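You operate a simulated robot arm through the tools that you are given. There is no shell and no other tool.

The job below is to be done with a simulated robot arm. You get a single attempt, and the scene is never put back.

TASK
Clamp the turntable can, put the green plug on its tab, then fit the purple round cap and white board.

The check looks at the end state, three seconds after you hand in, the way a careful person would. Anything else that was tipped, shoved, dropped, spilled or broken makes it a failure. A push-on lid holds only when it is set on centred and level and pressed home; a screw cap is set on level and turned clockwise until tight.

THE ROBOT
A 7-joint arm with a two-finger parallel gripper, fixed in place. Base frame: the origin is on the floor under the middle of its stand, x ahead of it, y to its left, z up; the work surface is at about z = 0.78. Readings come in m, rad, newtons and seconds.
With the tool pointing down near the work surface it reaches from about 0.26 to 0.72 m from the base axis. Its first joint turns from -2.897 to 2.897 rad. Payload 3.43 kg.
Tool frame: the origin (TCP) lies between the finger pads and is the grasp point; the fingertips stand 0.03 m ahead of it; z points along the fingers, y is the line along which they close. The gripper opens to 0.094 m. The fingers are 0.028 m wide and 0.01 m thick; the gripper's body (0.05 by 0.096 m) begins 0.055 m behind the TCP.
Orientation is that of the tool frame in the base frame, as a unit quaternion [x, y, z, w]. With the fingers straight down and closing along the base's y, the tool's x points along the base's -x, its y along +y and its z along -z.

THE INTERFACE
- The arm moves only by the tool jog_arm. Its argument "increments" is a list that holds one entry, the list of rows, each a list of 7 numbers: the turn, a rotation vector about the base's x, y, z in units of 5 degrees (1.0 is 5 degrees), then the shift along the base's x, y, z in units of 30 mm (1.0 is 30 mm), then the opening in per cent of the stroke, from 0 (shut) to 100 (fully open). In form: [[[rx, ry, rz, dx, dy, dz, fingers], ...]]. A call has 1 to 20 rows; each row shifts and turns the commanded pose from where the row before left it. A call with a number of a shift or a turn outside -1 to 1 is refused whole. Each row takes 0.2 s and may step no farther than 0.05 m and 0.15 rad from the row before; otherwise, or with a gripper value out of range, the whole call is refused. Where a pose cannot be reached the arm comes as near as it can. A force on the tool above 60 N (or 10 N above the force at the start of the call, whichever is more), or a blocked arm, ends the call early, and 0.2 s more pass. The fingers move at their own pace (about 0.108 m/s each) and stop on an object; they squeeze with about 29 N. The grip force told is the motor's: it shows also when the fingers shut on nothing. Time passes only in rows, and 0.2 s behind the last, so rows that do not move let the fingers close. It gives the time, the measured TCP pose, the force on the tool (base axes), the opening and the grip force at its end, in the units of the frame above (readings bear some noise), with the torque about the TCP (base axes, N m) and any sound that the robot's microphone picked up.
- Cameras (640 x 400 px; columns grow to the right, rows downward): "scene" is fixed at [0.2212, -0.6501, 1.5317]; the picture's right is [0.96, -0.28, 0.00], its down [-0.12, -0.42, -0.90] and it looks along [0.25, 0.86, -0.44] (base axes); focal length 338 px, centre (320, 200). "wrist" rides on the gripper at [0.076, 0.014, -0.103] in the tool frame; the picture's right is [-0.18, 0.98, 0.00], its down [-0.75, -0.14, -0.64] and it looks along [-0.63, -0.12, 0.77] (tool axes); focal length 243 px, centre (320, 200). There is no depth. A picture from a camera that has moved, and an enlarged one, comes with that camera's place and axes in the base frame and with its lens.
- grab_frame(camera): a new picture of that camera. It takes no simulated time.
- raise_lower(by): moves the trunk up (or, below 0, down) by that many m; the arm rides with it, the base frame stays. It gives what a move gives, with no picture.
- inspect(camera, box): a new picture of the part [left, top, right, bottom] of that camera's present view, enlarged. It takes no simulated time.
- job_done(): hands the job in; it is judged then, once.

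Nothing tells you positions but the pictures and the camera data. Unless the task says otherwise, let go and move clear before handing in.

The tools are called as name(argument=value, ...) on one line, values as JSON. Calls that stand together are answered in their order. jog_arm: Moves the arm, as the interface text tells. Its arguments: {"type":"object","properties":{"increments":{"type":"array"}},"required":["increments"]} The other tools are called the same way: raise_lower (by) moves the trunk up or down; grab_frame (camera) takes a picture; inspect (camera, box) takes an enlarged picture of a part of a camera's view; job_done () hands the job in.

At the start:

```text
time_s: 0.0
tool_pos: [0.3815, 0.2147, 1.1382]
tool_rot: [0.0, 1.0, 0.0, 0.0]
wrist_force: [-1.4, -0.2, -0.5]
ft_torque: [0.0, 0.02, 0.02]
gripper_width: 0.0941
grip_force: 0.0
trunk travel left (down, up): [-0.2, 0.39]
```

scene: 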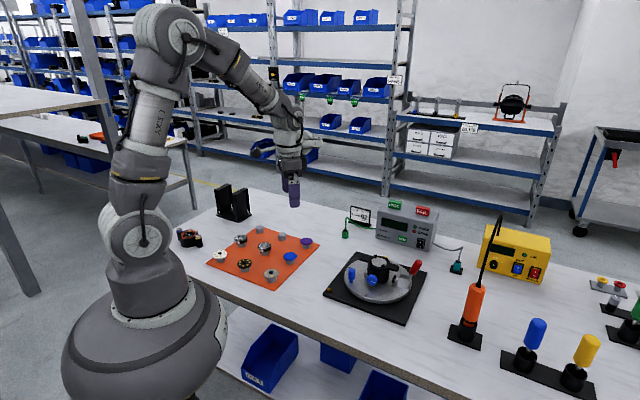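
wrist: 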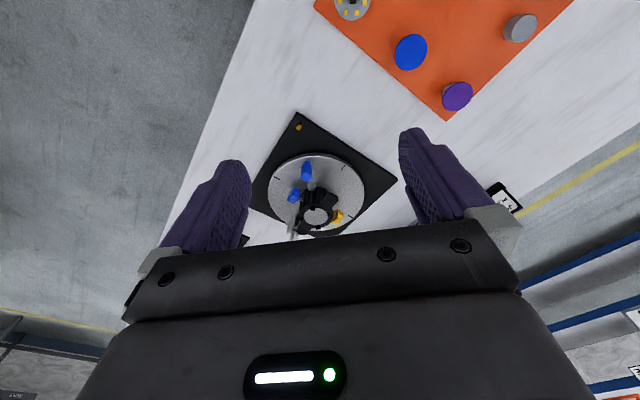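

I see a table with an orange mat holding small parts, and a black-based turntable with a fixture holding a can. I'll take enlarged views first to identify each part.

inspect(camera="scene", box=[310, 230, 440, 330])

inspect(camera="scene", box=[170, 170, 330, 300])

inspect(camera="scene", box=[330, 190, 480, 290])

inspect(camera="scene", box=[440, 210, 640, 400])

inspect(camera="wrist", box=[240, 100, 410, 250])

```text
4.00 times, centred on (375, 280) of scene
camera zoom: at [0.2212, -0.6501, 1.5317], right [0.96, -0.28, 0.0], down [-0.12, -0.42, -0.9], along [0.25, 0.86, -0.44], focal length 1351 px, centre (100, -120)
```

zoom: 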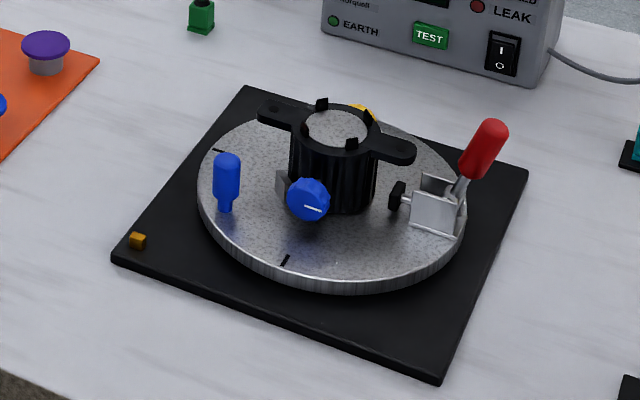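

```text
3.08 times, centred on (250, 235) of scene
camera zoom: at [0.2212, -0.6501, 1.5317], right [0.96, -0.28, 0.0], down [-0.12, -0.42, -0.9], along [0.25, 0.86, -0.44], focal length 1039 px, centre (535, 92)
```

zoom: 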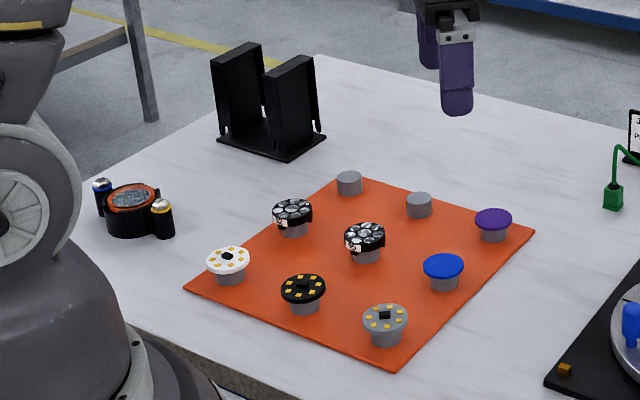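

```text
4.00 times, centred on (405, 240) of scene
camera zoom: at [0.2212, -0.6501, 1.5317], right [0.96, -0.28, 0.0], down [-0.12, -0.42, -0.9], along [0.25, 0.86, -0.44], focal length 1351 px, centre (-20, 40)
```

zoom: 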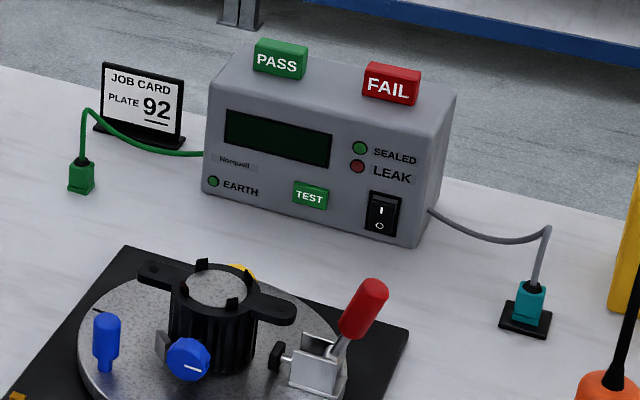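

```text
2.11 times, centred on (540, 305) of scene
camera zoom: at [0.2212, -0.6501, 1.5317], right [0.96, -0.28, 0.0], down [-0.12, -0.42, -0.9], along [0.25, 0.86, -0.44], focal length 711 px, centre (-143, -21)
```

zoom: 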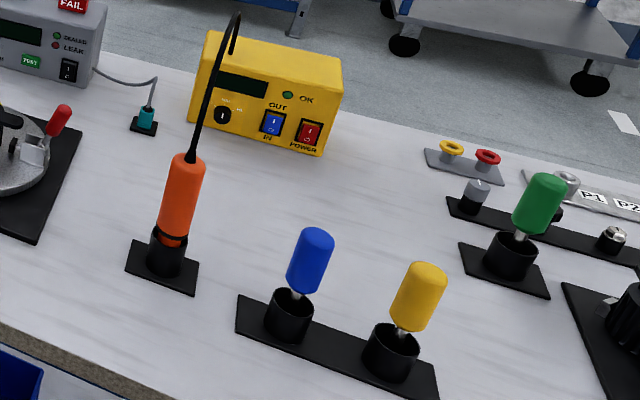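

```text
2.67 times, centred on (325, 175) of wrist
camera zoom: at [0.3051, 0.2292, 1.2393], right [0.18, 0.98, 0.0], down [0.75, -0.14, 0.64], along [0.63, -0.12, -0.77], focal length 647 px, centre (307, 267)
```

zoom: 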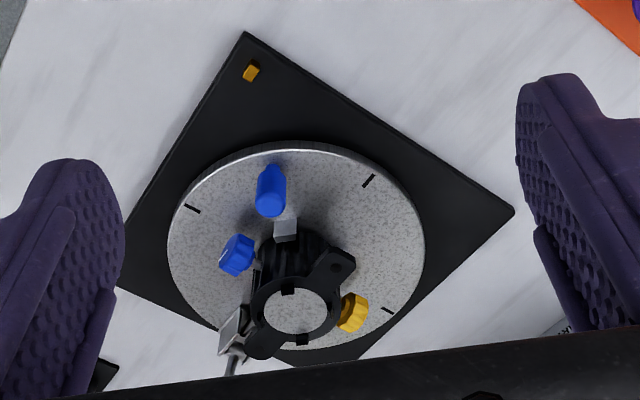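

The turntable disc sits at about (0.65, 0.15). The purple cap is near (0.48, 0.41), the white board near (0.16, 0.42) and the green plug near (0.65, 0.46). I'll move the wrist camera closer to study the fixture.

jog_arm(increments=[[[0, 0, 0, 0.8, -0.2, -0.8, 100], [0, 0, 0, 0.8, -0.2, -0.8, 100], [0, 0, 0, 0.8, -0.2, -0.8, 100], [0, 0, 0, 0.8, -0.2, -0.8, 100]]])

grab_frame(camera="wrist")

inspect(camera="wrist", box=[220, 80, 420, 240])

```text
time_s: 1.0
tool_pos: [0.478, 0.192, 1.0407]
tool_rot: [0.0, 1.0, 0.0, -0.001]
wrist_force: [-0.1, 0.6, -0.2]
ft_torque: [0.0, 0.01, 0.01]
gripper_width: 0.0943
grip_force: 0.1
trunk travel left (down, up): [-0.2, 0.39]
```

```text
taken
camera wrist: at [0.4013, 0.2056, 1.1426], right [0.18, 0.98, 0.0], down [0.75, -0.14, 0.64], along [0.63, -0.12, -0.77], focal length 243 px, centre (320, 200)
```

wrist: 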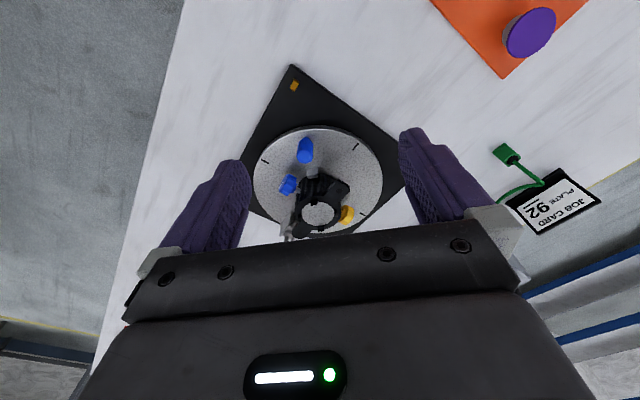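

```text
2.50 times, centred on (320, 160) of wrist
camera zoom: at [0.4013, 0.2056, 1.1426], right [0.18, 0.98, 0.0], down [0.75, -0.14, 0.64], along [0.63, -0.12, -0.77], focal length 606 px, centre (320, 300)
```

zoom: 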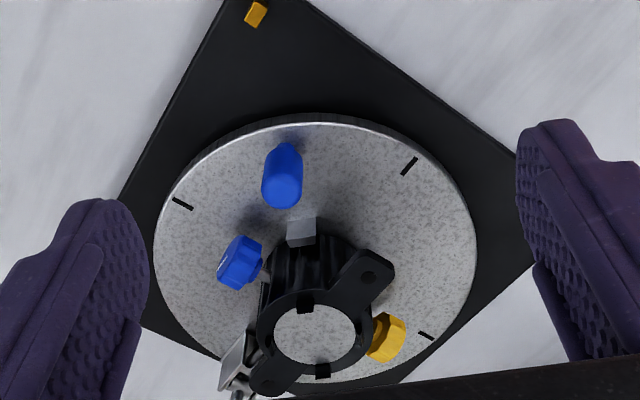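

The can is an open finned body with eared ring, a blue knob, a yellow knob, a grey block and the red toggle clamp nearby. I'll zoom further before doing anything.

inspect(camera="scene", box=[350, 245, 430, 295])

inspect(camera="scene", box=[170, 210, 230, 260])

inspect(camera="scene", box=[560, 260, 640, 340])

inspect(camera="wrist", box=[270, 130, 370, 240])

inspect(camera="wrist", box=[460, 0, 620, 230])

```text
8.00 times, centred on (390, 270) of scene
camera zoom: at [0.2212, -0.6501, 1.5317], right [0.96, -0.28, 0.0], down [-0.12, -0.42, -0.9], along [0.25, 0.86, -0.44], focal length 2701 px, centre (-240, -360)
```

zoom: 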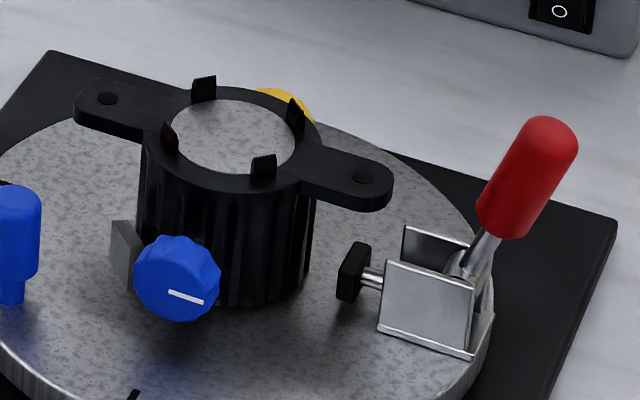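

```text
8.00 times, centred on (200, 235) of scene
camera zoom: at [0.2212, -0.6501, 1.5317], right [0.96, -0.28, 0.0], down [-0.12, -0.42, -0.9], along [0.25, 0.86, -0.44], focal length 2701 px, centre (1280, -80)
```

zoom: 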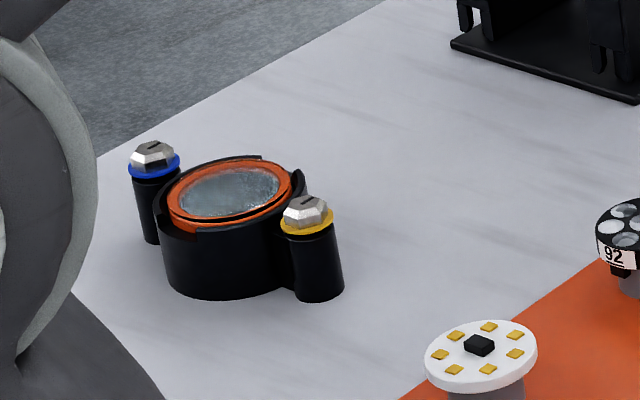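

```text
5.00 times, centred on (600, 300) of scene
camera zoom: at [0.2212, -0.6501, 1.5317], right [0.96, -0.28, 0.0], down [-0.12, -0.42, -0.9], along [0.25, 0.86, -0.44], focal length 1688 px, centre (-1080, -300)
```

zoom: 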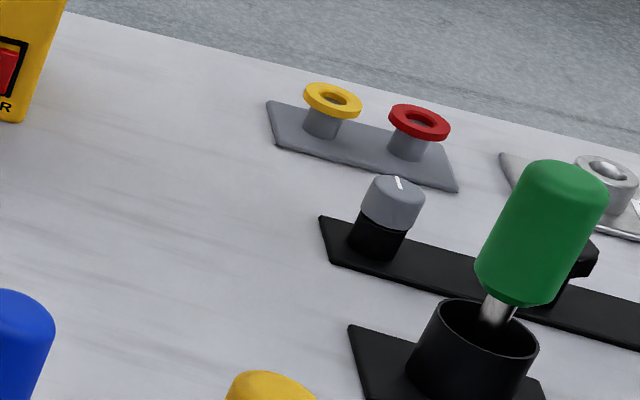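

```text
3.64 times, centred on (320, 185) of wrist
camera zoom: at [0.4013, 0.2056, 1.1426], right [0.18, 0.98, 0.0], down [0.75, -0.14, 0.64], along [0.63, -0.12, -0.77], focal length 882 px, centre (320, 254)
```

zoom: 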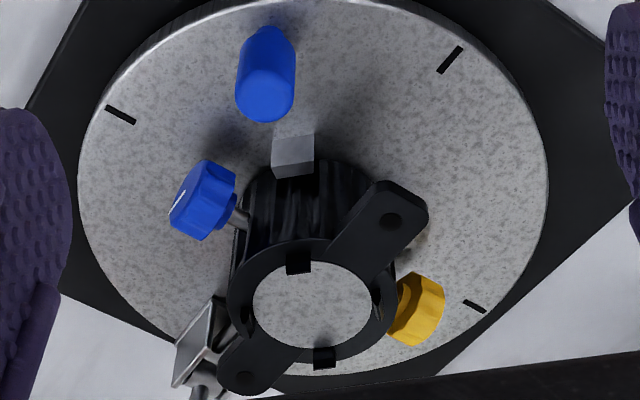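

```text
1.74 times, centred on (540, 115) of wrist
camera zoom: at [0.4013, 0.2056, 1.1426], right [0.18, 0.98, 0.0], down [0.75, -0.14, 0.64], along [0.63, -0.12, -0.77], focal length 422 px, centre (-63, 348)
```

zoom: 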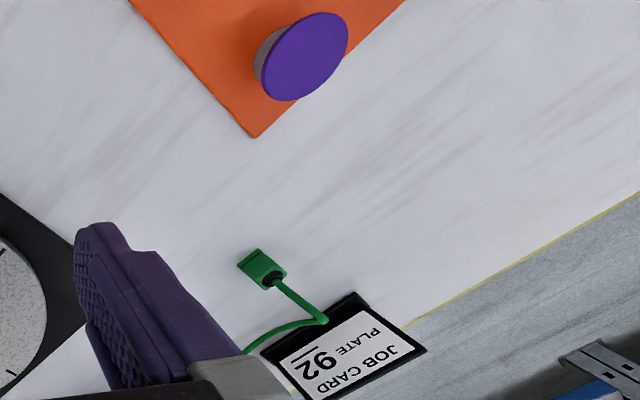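

The can's top centre works out to about (0.655, 0.154, 0.866), and it has an inset speckled seat ringed by four clips. The round discs on the mat look sized to fit that seat, so I'll get a closer look at the mat parts.

jog_arm(increments=[[[0, 0, 0, -0.9, 0.83, -0.1, 100], [0, 0, 0, -0.9, 0.83, -0.1, 100], [0, 0, 0, -0.9, 0.83, -0.1, 100], [0, 0, 0, -0.9, 0.83, -0.1, 100], [0, 0, 0, -0.9, 0.83, -0.1, 100], [0, 0, 0, -0.9, 0.83, -0.1, 100], [0, 0, 0, -0.9, 0.83, -0.1, 100], [0, 0, 0, -0.9, 0.83, -0.1, 100], [0, 0, 0, -0.9, 0.83, -0.1, 100], [0, 0, 0, -0.9, 0.83, -0.1, 100]]])

grab_frame(camera="wrist")

inspect(camera="wrist", box=[180, 0, 460, 180])

```text
time_s: 3.2
tool_pos: [0.2079, 0.4396, 1.0131]
tool_rot: [0.001, 1.0, -0.001, 0.001]
wrist_force: [-0.4, 0.0, -0.1]
ft_torque: [0.0, 0.05, 0.0]
gripper_width: 0.094
grip_force: 0.0
trunk travel left (down, up): [-0.2, 0.39]
```

```text
taken
camera wrist: at [0.1315, 0.4538, 1.1144], right [0.18, 0.98, 0.0], down [0.75, -0.14, 0.64], along [0.63, -0.12, -0.77], focal length 243 px, centre (320, 200)
```

wrist: 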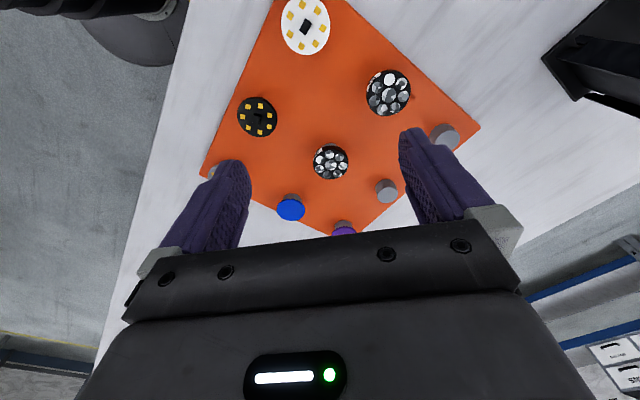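

```text
2.22 times, centred on (320, 90) of wrist
camera zoom: at [0.1315, 0.4538, 1.1144], right [0.18, 0.98, 0.0], down [0.75, -0.14, 0.64], along [0.63, -0.12, -0.77], focal length 539 px, centre (320, 444)
```

zoom: 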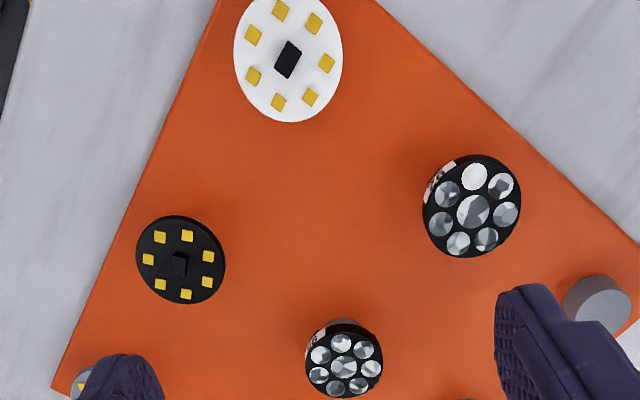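

The white board is a flat disc with seven yellow pads and a black centre chip. Next I'll look at the purple cap from closer and lower.

jog_arm(increments=[[[0, 0, 0, 1.0, -0.05, -0.5, 100], [0, 0, 0, 1.0, -0.05, -0.5, 100], [0, 0, 0, 1.0, -0.05, -0.5, 100], [0, 0, 0, 1.0, -0.05, -0.5, 100], [0, 0, 0, 1.0, -0.05, -0.5, 100]]])

grab_frame(camera="wrist")

inspect(camera="wrist", box=[220, 60, 420, 240])

inspect(camera="scene", box=[200, 225, 320, 290])

```text
time_s: 4.4
tool_pos: [0.3585, 0.4328, 0.9398]
tool_rot: [0.0, 1.0, 0.0, 0.0]
wrist_force: [0.0, -0.4, 0.1]
ft_torque: [0.02, 0.01, 0.02]
gripper_width: 0.094
grip_force: 0.1
trunk travel left (down, up): [-0.2, 0.39]
```

```text
taken
camera wrist: at [0.282, 0.4462, 1.0398], right [0.18, 0.98, 0.0], down [0.75, -0.14, 0.64], along [0.63, -0.12, -0.77], focal length 243 px, centre (320, 200)
```

wrist: 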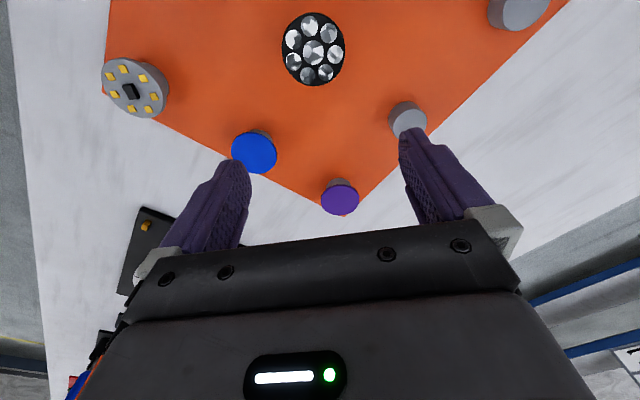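

```text
2.22 times, centred on (320, 150) of wrist
camera zoom: at [0.282, 0.4462, 1.0398], right [0.18, 0.98, 0.0], down [0.75, -0.14, 0.64], along [0.63, -0.12, -0.77], focal length 539 px, centre (320, 311)
```

zoom: 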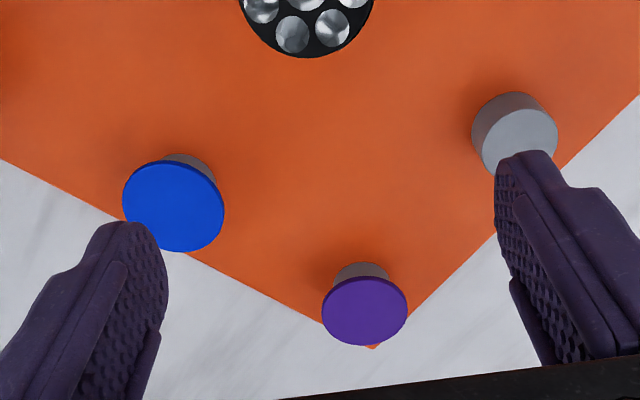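

```text
5.33 times, centred on (260, 258) of scene
camera zoom: at [0.2212, -0.6501, 1.5317], right [0.96, -0.28, 0.0], down [-0.12, -0.42, -0.9], along [0.25, 0.86, -0.44], focal length 1801 px, centre (640, -107)
```

zoom: 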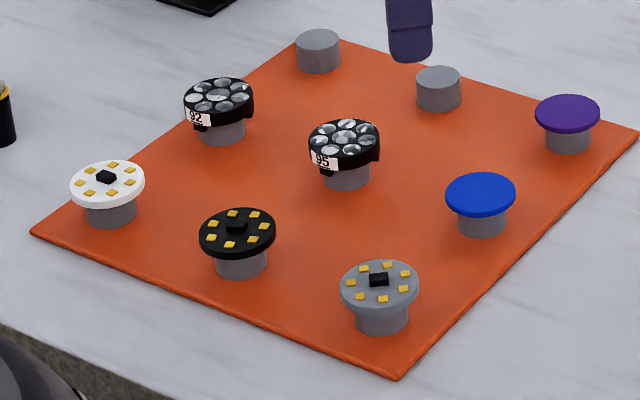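

The purple item is a flat pad-like disc on a grey post, matching the layout of a lamp stack with the pad under the LED board. Next I'll yaw the wrist 45° to look at the green plug near (0.66, 0.48).

jog_arm(increments=[[[0, 0, 1, 0.7, -0.07, 0, 100], [0, 0, 1, 0.7, -0.07, 0, 100], [0, 0, 1, 0.7, -0.07, 0, 100], [0, 0, 1, 0.7, -0.07, 0, 100], [0, 0, 1, 0.7, -0.07, 0, 100], [0, 0, 1, 0.7, -0.07, 0, 100], [0, 0, 1, 0.7, -0.07, 0, 100], [0, 0, 1, 0.7, -0.07, 0, 100], [0, 0, 1, 0.7, -0.07, 0, 100]]])

grab_frame(camera="wrist")

inspect(camera="wrist", box=[240, 80, 400, 240])

grab_frame(camera="scene")

```text
time_s: 6.4
tool_pos: [0.5472, 0.4114, 0.9376]
tool_rot: [-0.383, 0.924, 0.0, 0.0]
wrist_force: [-0.1, -0.1, -0.1]
ft_torque: [0.0, -0.07, 0.03]
gripper_width: 0.0939
grip_force: 0.0
trunk travel left (down, up): [-0.2, 0.39]
```

```text
taken
camera wrist: at [0.4824, 0.3689, 1.0395], right [-0.57, 0.82, 0.0], down [0.63, 0.43, 0.64], along [0.53, 0.36, -0.77], focal length 243 px, centre (320, 200)
```

wrist: 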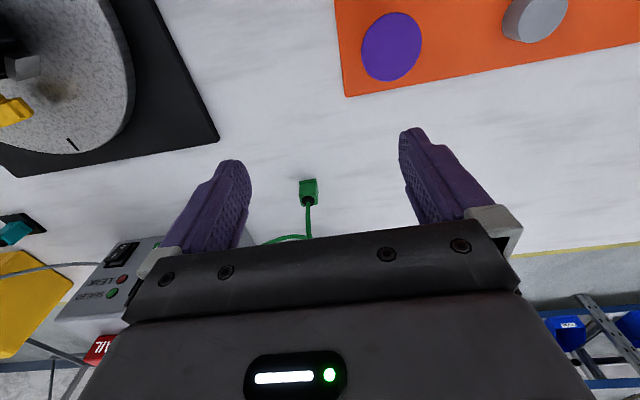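

```text
2.50 times, centred on (320, 160) of wrist
camera zoom: at [0.4824, 0.3689, 1.0395], right [-0.57, 0.82, 0.0], down [0.63, 0.43, 0.64], along [0.53, 0.36, -0.77], focal length 606 px, centre (320, 300)
```

zoom: 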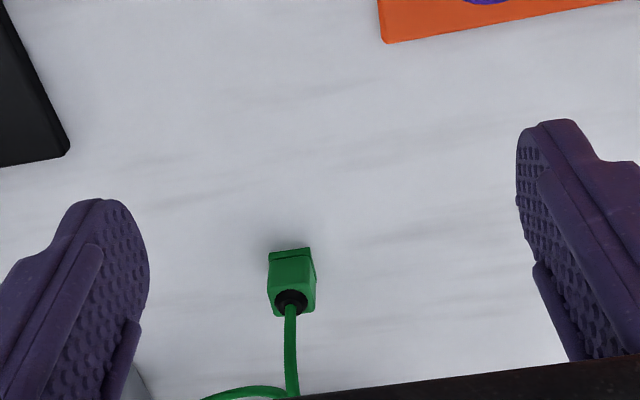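

```text
taken
```

scene: 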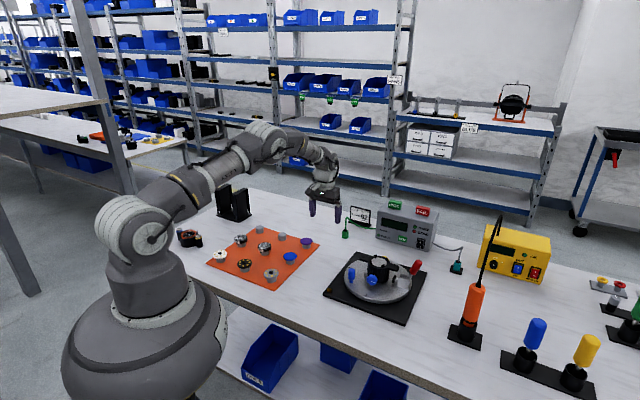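

The green plug stands at about (0.653, 0.466), wire out of the top, roughly 0.80 m from the base. The grey tab on the can is near (0.61, 0.155, 0.818) on the robot side. I'll move to look at the tab closely.

jog_arm(increments=[[[0, 0, -1, -0.15, -0.87, 0.03, 100], [0, 0, -1, -0.15, -0.87, 0.03, 100], [0, 0, -1, -0.15, -0.87, 0.03, 100], [0, 0, -1, -0.15, -0.87, 0.03, 100], [0, 0, -1, -0.15, -0.87, 0.03, 100], [0, 0, -1, -0.15, -0.87, 0.03, 100], [0, 0, -1, -0.15, -0.87, 0.03, 100], [0, 0, -1, -0.15, -0.87, 0.03, 100], [0, 0, -1, -0.15, -0.87, 0.03, 100]]])

inspect(camera="wrist", box=[230, 80, 410, 240])

jog_arm(increments=[[[0, -1, 0, -0.3, 0, 0, 100], [0, -1, 0, -0.3, 0, 0, 100], [0, -1, 0, -0.3, 0, 0, 100], [0, -1, 0, -0.3, 0, 0, 100], [0, -1, 0, -0.3, 0, 0, 100]]])

inspect(camera="wrist", box=[230, 80, 410, 240])

```text
time_s: 8.4
tool_pos: [0.5073, 0.1781, 0.9452]
tool_rot: [0.002, 1.0, 0.001, 0.0]
wrist_force: [-0.5, -0.2, 0.7]
ft_torque: [0.01, 0.0, 0.0]
gripper_width: 0.0941
grip_force: 0.0
trunk travel left (down, up): [-0.2, 0.39]
```

```text
2.50 times, centred on (320, 160) of wrist
camera zoom: at [0.4298, 0.1923, 1.0471], right [0.19, 0.98, 0.0], down [0.75, -0.14, 0.64], along [0.63, -0.12, -0.77], focal length 606 px, centre (320, 300)
```

zoom: 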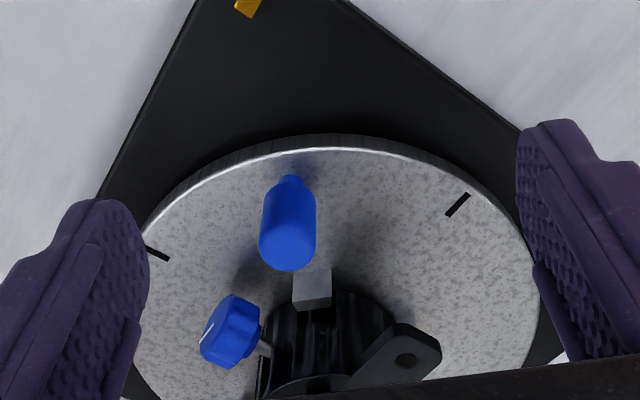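

```text
time_s: 9.6
tool_pos: [0.4603, 0.1796, 0.945]
tool_rot: [0.001, 0.976, 0.0, 0.217]
wrist_force: [-0.7, 0.2, 0.3]
ft_torque: [-0.01, 0.04, 0.02]
gripper_width: 0.0941
grip_force: 0.0
trunk travel left (down, up): [-0.2, 0.39]
```

```text
2.50 times, centred on (320, 160) of wrist
camera zoom: at [0.3477, 0.1942, 1.0052], right [0.17, 0.98, 0.08], down [0.41, -0.14, 0.9], along [0.9, -0.12, -0.43], focal length 606 px, centre (320, 300)
```

zoom: 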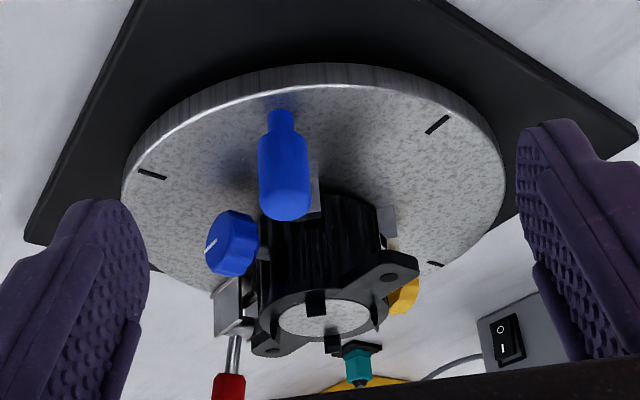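

The wrist view is upside-down relative to the world. There are grey blocks on the −x and +y sides of the can, so I need more angles to tell the can's tab apart from locating stops. I'll yaw round and look from the +y side.

jog_arm(increments=[[[0, 1, 0, 0.6, 0.3, 0.1, 100], [0, 1, 0, 0.6, 0.3, 0.1, 100], [0, 1, 0, 0.6, 0.3, 0.1, 100], [0, 1, 0, 0.6, 0.3, 0.1, 100], [0, 1, 0, 0.6, 0.3, 0.1, 100], [0, 0, -1, 0.2, 0.2, 0, 100], [0, 0, -1, 0.2, 0.2, 0, 100], [0, 0, -1, 0.2, 0.2, 0, 100], [0, 0, -1, 0.2, 0.2, 0, 100], [0, 0, -1, 0.2, 0.2, 0, 100], [0, 0, -1, 0.2, 0.2, 0, 100], [0, 0, -1, 0.2, 0.2, 0, 100], [0, 0, -1, 0.2, 0.2, 0, 100], [0, 0, -1, 0.2, 0.2, 0, 100]]])

grab_frame(camera="wrist")

inspect(camera="wrist", box=[230, 60, 430, 240])

```text
time_s: 12.6
tool_pos: [0.6051, 0.2775, 0.9593]
tool_rot: [0.383, 0.924, 0.0, 0.0]
wrist_force: [-0.5, 0.4, -0.3]
ft_torque: [-0.01, -0.03, -0.01]
gripper_width: 0.094
grip_force: 0.1
trunk travel left (down, up): [-0.2, 0.39]
```

```text
taken
camera wrist: at [0.5616, 0.3418, 1.0607], right [0.83, 0.56, 0.0], down [0.43, -0.63, 0.64], along [0.36, -0.53, -0.77], focal length 243 px, centre (320, 200)
```

wrist: 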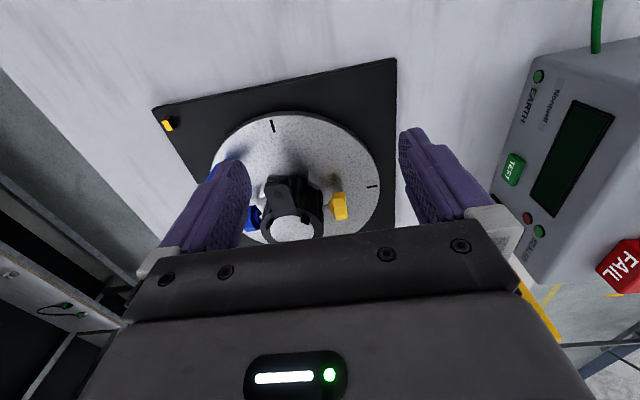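

```text
2.22 times, centred on (330, 150) of wrist
camera zoom: at [0.5616, 0.3418, 1.0607], right [0.83, 0.56, 0.0], down [0.43, -0.63, 0.64], along [0.36, -0.53, -0.77], focal length 539 px, centre (298, 311)
```

zoom: 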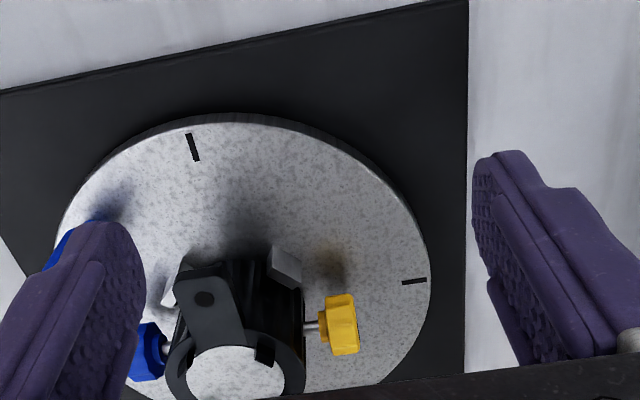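

I can see a grey block and a yellow knob on the +y/+x side now. I'll continue round to look straight from +y, tilting for a lower angle.

jog_arm(increments=[[[0, 0, -1, 0.25, 0.1, 0, 100], [0, 0, -1, 0.25, 0.1, 0, 100], [0, 0, -1, 0.25, 0.1, 0, 100], [0, 0, -1, 0.25, 0.1, 0, 100], [0, 0, -1, 0.25, 0.1, 0, 100], [0, 0, -1, 0.25, 0.1, 0, 100], [0, 0, -1, 0.25, 0.1, 0, 100], [0, 0, -1, 0.25, 0.1, 0, 100], [0, 0, -1, 0.25, 0.1, 0, 100]]])

inspect(camera="wrist", box=[230, 60, 430, 240])

jog_arm(increments=[[[-1, 0, 0, 0, 0.6, 0, 100], [-1, 0, 0, 0, 0.6, 0, 100], [-1, 0, 0, 0, 0.6, 0, 100], [-1, 0, 0, 0, 0.6, 0, 100], [-1, 0, 0, 0, 0.6, 0, 100]]])

inspect(camera="wrist", box=[230, 60, 430, 240])

```text
time_s: 14.6
tool_pos: [0.6629, 0.301, 0.9604]
tool_rot: [0.707, 0.707, 0.0, 0.0]
wrist_force: [-0.2, 0.0, 0.6]
ft_torque: [-0.01, 0.0, -0.01]
gripper_width: 0.094
grip_force: 0.1
out of reach, approached as far as the arm can: row 9
trunk travel left (down, up): [-0.2, 0.39]
```

```text
2.22 times, centred on (330, 150) of wrist
camera zoom: at [0.6776, 0.377, 1.0616], right [0.98, -0.19, 0.0], down [-0.14, -0.75, 0.64], along [-0.12, -0.63, -0.77], focal length 539 px, centre (298, 311)
```

zoom: 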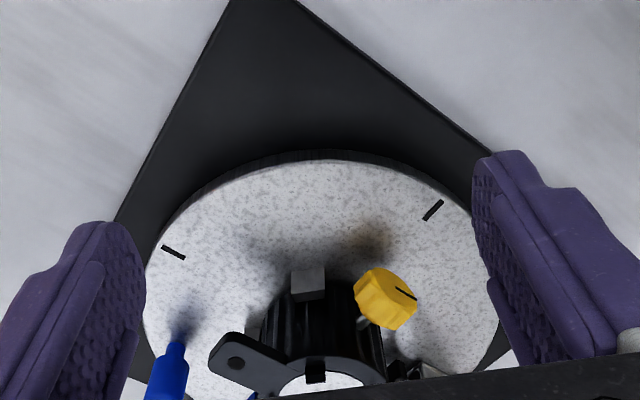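

```text
time_s: 15.8
tool_pos: [0.5828, 0.3462, 0.9633]
tool_rot: [0.691, 0.69, -0.154, 0.154]
wrist_force: [-0.5, -0.3, 0.3]
ft_torque: [0.02, 0.01, -0.04]
gripper_width: 0.094
grip_force: 0.1
out of reach, approached as far as the arm can: row 1, 2, 3, 4, 5
trunk travel left (down, up): [-0.2, 0.39]
```

```text
2.22 times, centred on (330, 150) of wrist
camera zoom: at [0.5981, 0.4585, 1.023], right [0.98, -0.17, 0.08], down [-0.14, -0.41, 0.9], along [-0.12, -0.9, -0.43], focal length 539 px, centre (298, 311)
```

zoom: 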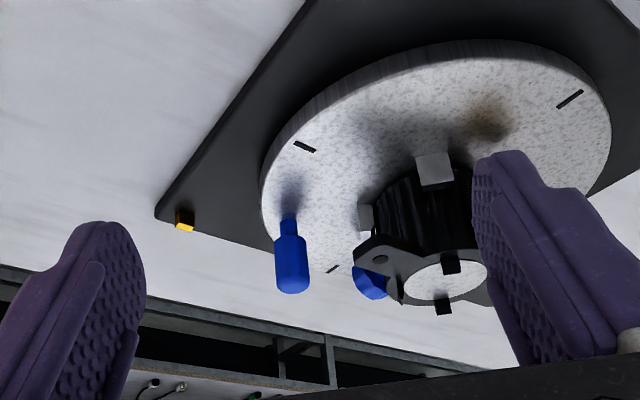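

The grey blocks at −x and +y look like V-stops, with the clamp opposite them on the (+x, −y) diagonal. I haven't found the can's tab yet, so I'll untilt, rise and yaw round to see the far (+x) side.

jog_arm(increments=[[[1, 0, 0, 0, -0.8, 0.3, 100], [1, 0, 0, 0, -0.8, 0.3, 100], [1, 0, 0, 0, -0.8, 0.3, 100], [1, 0, 0, 0, -0.8, 0.3, 100], [1, 0, 0, 0, -0.8, 0.3, 100]]])

```text
time_s: 17.0
tool_pos: [0.5826, 0.2245, 1.0088]
tool_rot: [0.706, 0.708, 0.0, -0.001]
wrist_force: [-0.4, -0.5, -0.3]
ft_torque: [0.0, 0.03, 0.02]
gripper_width: 0.0939
grip_force: 0.0
trunk travel left (down, up): [-0.2, 0.39]
```

jog_arm(increments=[[[0, 0, -1, 0.17, -0.15, 0.1, 100], [0, 0, -1, 0.17, -0.15, 0.1, 100], [0, 0, -1, 0.17, -0.15, 0.1, 100], [0, 0, -1, 0.17, -0.15, 0.1, 100], [0, 0, -1, 0.17, -0.15, 0.1, 100], [0, 0, -1, 0.17, -0.15, 0.1, 100], [0, 0, -1, 0.17, -0.15, 0.1, 100], [0, 0, -1, 0.17, -0.15, 0.1, 100], [0, 0, -1, 0.17, -0.15, 0.1, 100], [0, 0, -1, 0.17, -0.15, 0.1, 100], [0, 0, -1, 0.17, -0.15, 0.1, 100], [0, 0, -1, 0.17, -0.15, 0.1, 100], [0, 0, -1, 0.17, -0.15, 0.1, 100]]])

grab_frame(camera="wrist")

inspect(camera="wrist", box=[230, 0, 430, 200])

```text
time_s: 19.8
tool_pos: [0.6497, 0.1669, 1.0467]
tool_rot: [0.977, 0.215, 0.001, 0.0]
wrist_force: [-0.6, -0.1, 0.8]
ft_torque: [0.03, 0.02, -0.03]
gripper_width: 0.094
grip_force: 0.1
trunk travel left (down, up): [-0.2, 0.39]
```

```text
taken
camera wrist: at [0.7249, 0.186, 1.1481], right [0.25, -0.97, 0.0], down [-0.74, -0.19, 0.64], along [-0.62, -0.16, -0.77], focal length 243 px, centre (320, 200)
```

wrist: 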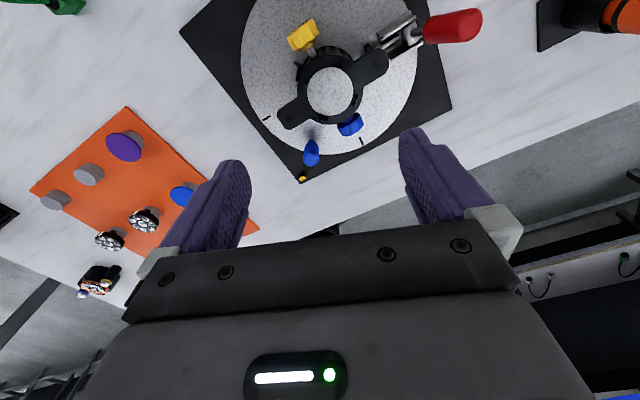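

```text
2.00 times, centred on (330, 100) of wrist
camera zoom: at [0.7249, 0.186, 1.1481], right [0.25, -0.97, 0.0], down [-0.74, -0.19, 0.64], along [-0.62, -0.16, -0.77], focal length 485 px, centre (300, 400)
```

zoom: 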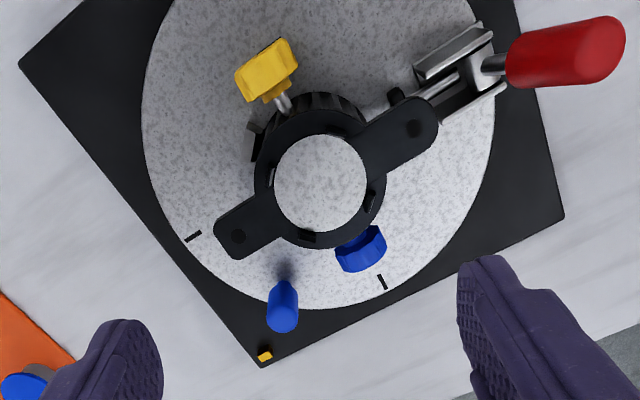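

From this far-side view I can see the clamp with its red handle leaning outward, and the two eared arms. I'll zoom in on the can and clamp.

inspect(camera="wrist", box=[275, 10, 375, 140])

inspect(camera="wrist", box=[350, 0, 490, 90])

inspect(camera="wrist", box=[285, 20, 345, 70])

```text
3.08 times, centred on (325, 75) of wrist
camera zoom: at [0.7249, 0.186, 1.1481], right [0.25, -0.97, 0.0], down [-0.74, -0.19, 0.64], along [-0.62, -0.16, -0.77], focal length 746 px, centre (305, 585)
```

zoom: 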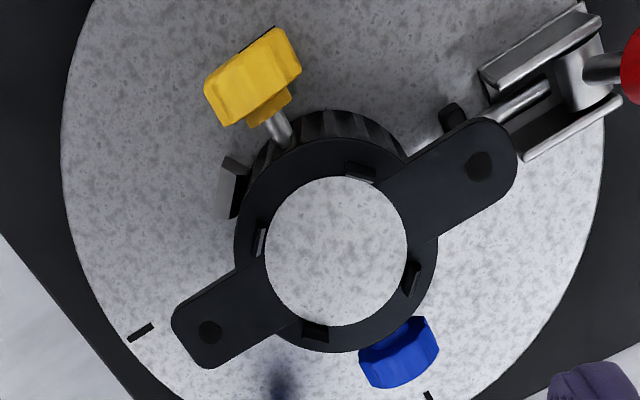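

```text
4.44 times, centred on (420, 45) of wrist
camera zoom: at [0.7249, 0.186, 1.1481], right [0.25, -0.97, 0.0], down [-0.74, -0.19, 0.64], along [-0.62, -0.16, -0.77], focal length 1078 px, centre (-124, 889)
```

zoom: 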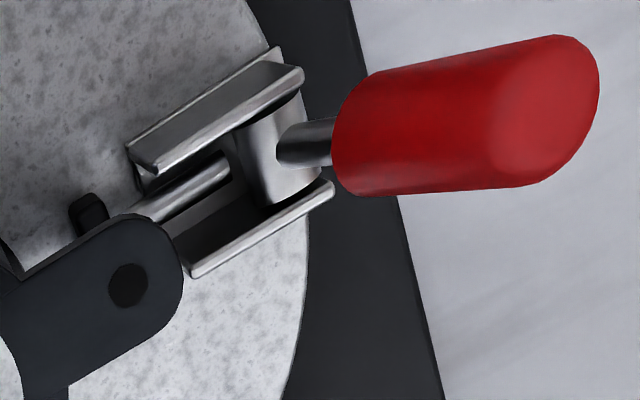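

```text
8.00 times, centred on (315, 45) of wrist
camera zoom: at [0.7249, 0.186, 1.1481], right [0.25, -0.97, 0.0], down [-0.74, -0.19, 0.64], along [-0.62, -0.16, -0.77], focal length 1941 px, centre (360, 1440)
```

zoom: 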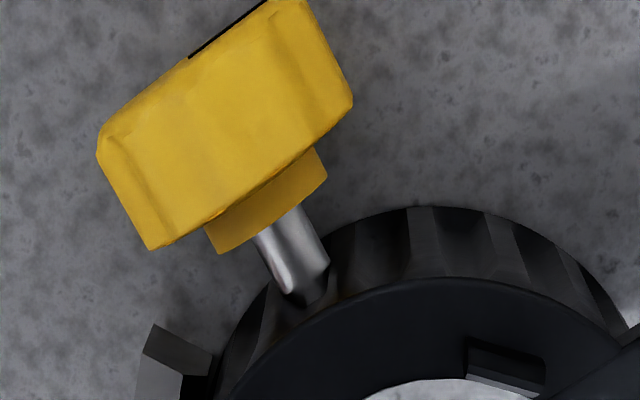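

No obvious metal tab stands out on this side. I'll zoom the fixed camera harder onto the can sides and the green plug.

inspect(camera="scene", box=[360, 258, 400, 288])

inspect(camera="scene", box=[330, 200, 370, 245])

inspect(camera="scene", box=[440, 240, 480, 280])

inspect(camera="wrist", box=[0, 0, 120, 60])

```text
13.33 times, centred on (380, 273) of scene
camera zoom: at [0.2212, -0.6501, 1.5317], right [0.96, -0.28, 0.0], down [-0.12, -0.42, -0.9], along [0.25, 0.86, -0.44], focal length 4502 px, centre (-480, -773)
```

zoom: 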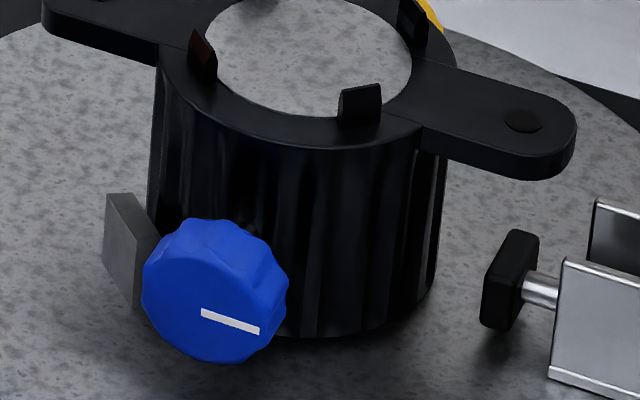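

```text
8.89 times, centred on (350, 222) of scene
camera zoom: at [0.2212, -0.6501, 1.5317], right [0.96, -0.28, 0.0], down [-0.12, -0.42, -0.9], along [0.25, 0.86, -0.44], focal length 3002 px, centre (53, 0)
```

zoom: 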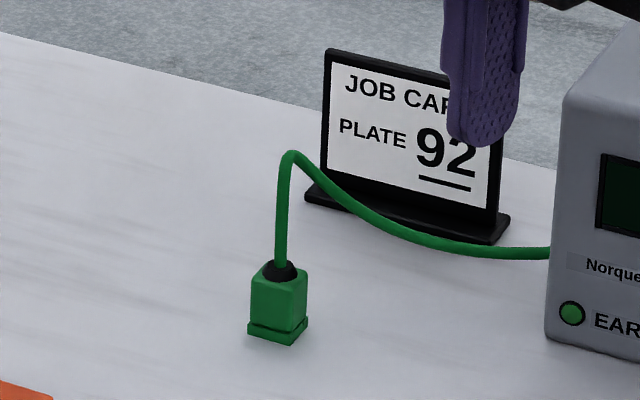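

```text
10.00 times, centred on (460, 260) of scene
camera zoom: at [0.2212, -0.6501, 1.5317], right [0.96, -0.28, 0.0], down [-0.12, -0.42, -0.9], along [0.25, 0.86, -0.44], focal length 3377 px, centre (-1080, -400)
```

zoom: 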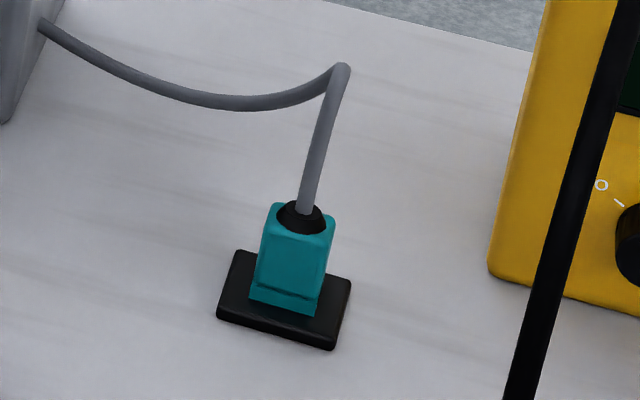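

```text
5.33 times, centred on (60, 30) of wrist
camera zoom: at [0.7249, 0.186, 1.1481], right [0.25, -0.97, 0.0], down [-0.74, -0.19, 0.64], along [-0.62, -0.16, -0.77], focal length 1294 px, centre (1707, 1107)
```

zoom: 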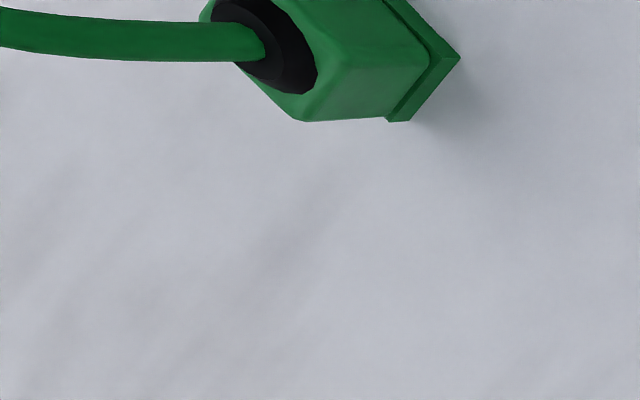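

The green plug is a small upright block with the wire out of its top, so it should go on top-down over something. I'll look at the (−x, +y) side of the can, under that ear, from low down.

jog_arm(increments=[[[0, 0, 1, -0.2, 0.19, -0.1, 100], [0, 0, 1, -0.2, 0.19, -0.1, 100], [0, 0, 1, -0.2, 0.19, -0.1, 100], [0, 0, 1, -0.2, 0.19, -0.1, 100], [0, 0, 1, -0.2, 0.19, -0.1, 100], [0, 0, 1, -0.2, 0.19, -0.1, 100], [0, 0, 1, -0.2, 0.19, -0.1, 100], [0, 0, 1, -0.2, 0.19, -0.1, 100], [0, 0, 1, -0.2, 0.19, -0.1, 100], [0, 0, 1, -0.2, 0.19, -0.1, 100], [0, 0, 1, -0.2, 0.19, -0.1, 100], [0, 0, 1, -0.2, 0.19, -0.1, 100], [0, 0, 1, -0.2, 0.19, -0.1, 100], [0, 0, 1, -0.2, 0.19, -0.1, 100], [0, 0, 1, -0.2, 0.19, -0.1, 100], [0, 0, 1, -0.2, 0.19, -0.1, 100], [0, 0, 1, -0.2, 0.19, -0.1, 100], [0, 0, 1, -0.2, 0.19, -0.1, 100], [0, 0, 1, -0.2, 0.19, -0.1, 100], [0, 0, 1, -0.2, 0.19, -0.1, 100]]])

jog_arm(increments=[[[0, 0, 1, 0, 0, -0.5, 100], [0, 0, 1, 0, 0, -0.5, 100], [0, 0, 1, 0, 0, -0.5, 100], [0, 0, 1, 0, 0, -0.5, 100], [-0.5736, -0.819, 0, 0, 0, 0, 100], [-0.5736, -0.819, 0, 0, 0, 0, 100], [-0.5736, -0.819, 0, 0, 0, 0, 100], [-0.5736, -0.819, 0, 0, 0, 0, 100]]])

grab_frame(camera="wrist")

inspect(camera="wrist", box=[250, 130, 390, 240])

```text
time_s: 24.0
tool_pos: [0.5297, 0.2812, 0.9874]
tool_rot: [0.461, 0.887, 0.0, 0.001]
wrist_force: [0.0, 0.5, 0.1]
ft_torque: [-0.02, -0.01, 0.03]
gripper_width: 0.0936
grip_force: 0.0
trunk travel left (down, up): [-0.2, 0.39]
```

```text
time_s: 25.8
tool_pos: [0.5297, 0.2801, 0.9269]
tool_rot: [0.297, 0.939, -0.052, 0.166]
wrist_force: [0.3, 0.2, 0.5]
ft_torque: [-0.06, 0.02, 0.02]
gripper_width: 0.094
grip_force: 0.0
trunk travel left (down, up): [-0.2, 0.39]
```

```text
taken
camera wrist: at [0.4502, 0.3537, 0.9963], right [0.71, 0.71, 0.06], down [0.32, -0.4, 0.86], along [0.63, -0.59, -0.5], focal length 243 px, centre (320, 200)
```

wrist: 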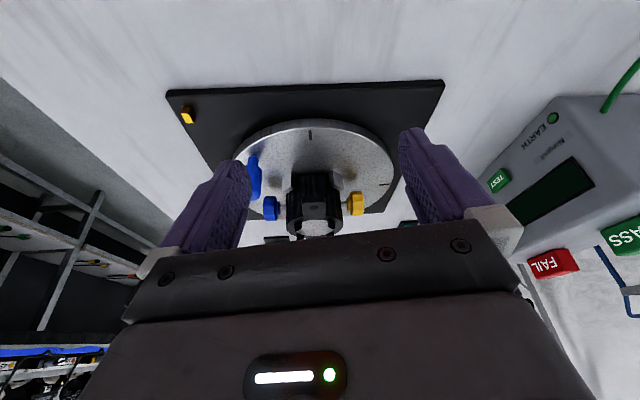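

```text
3.64 times, centred on (320, 185) of wrist
camera zoom: at [0.4502, 0.3537, 0.9963], right [0.71, 0.71, 0.06], down [0.32, -0.4, 0.86], along [0.63, -0.59, -0.5], focal length 882 px, centre (320, 254)
```

zoom: 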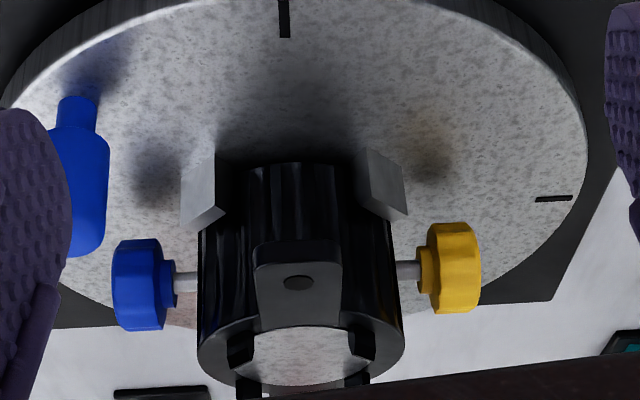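

This view makes it clear: two grey V-stops, the knobs on side screws, and four small uprights on the rim. One rim upright looked reddish from the fixed camera, so I'll check it.

inspect(camera="scene", box=[368, 252, 392, 267])

inspect(camera="wrist", box=[290, 190, 350, 240])

inspect(camera="wrist", box=[160, 80, 260, 140])

inspect(camera="scene", box=[395, 255, 430, 285])

```text
16.00 times, centred on (380, 260) of scene
camera zoom: at [0.2212, -0.6501, 1.5317], right [0.96, -0.28, 0.0], down [-0.12, -0.42, -0.9], along [0.25, 0.86, -0.44], focal length 5403 px, centre (-640, -752)
```

zoom: 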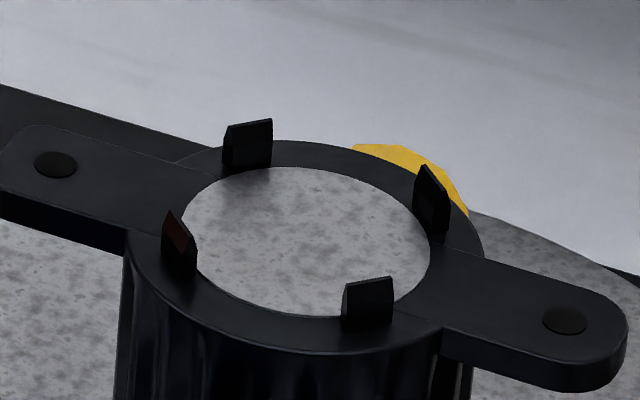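

```text
8.00 times, centred on (320, 215) of wrist
camera zoom: at [0.4502, 0.3537, 0.9963], right [0.71, 0.71, 0.06], down [0.32, -0.4, 0.86], along [0.63, -0.59, -0.5], focal length 1941 px, centre (320, 80)
```

zoom: 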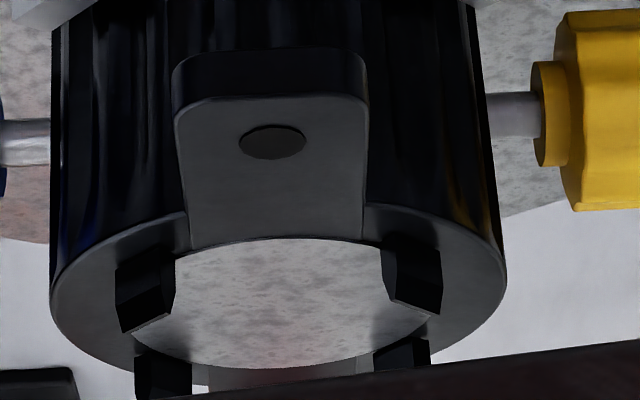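

```text
6.40 times, centred on (210, 110) of wrist
camera zoom: at [0.4502, 0.3537, 0.9963], right [0.71, 0.71, 0.06], down [0.32, -0.4, 0.86], along [0.63, -0.59, -0.5], focal length 1553 px, centre (1024, 776)
```

zoom: 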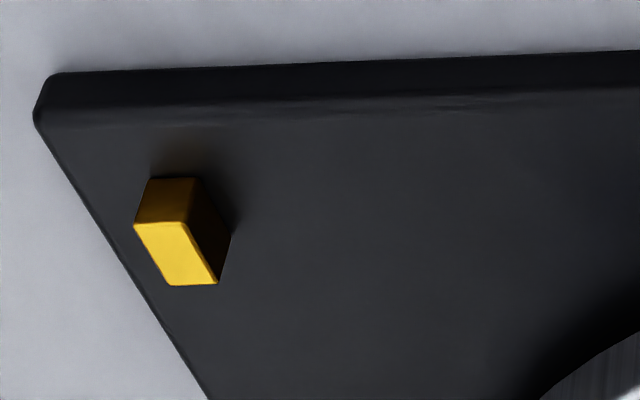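

```text
13.33 times, centred on (412, 270) of scene
camera zoom: at [0.2212, -0.6501, 1.5317], right [0.96, -0.28, 0.0], down [-0.12, -0.42, -0.9], along [0.25, 0.86, -0.44], focal length 4502 px, centre (-913, -733)
```

zoom: 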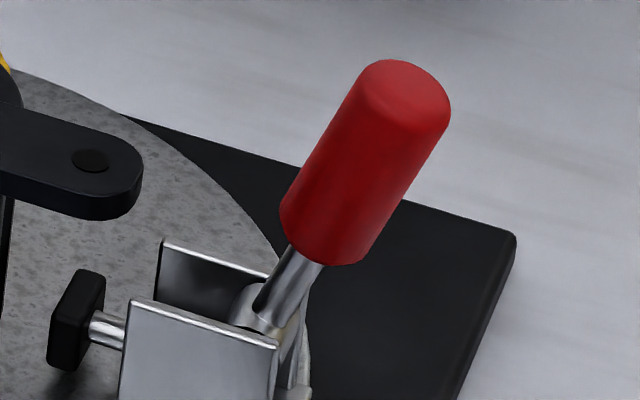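

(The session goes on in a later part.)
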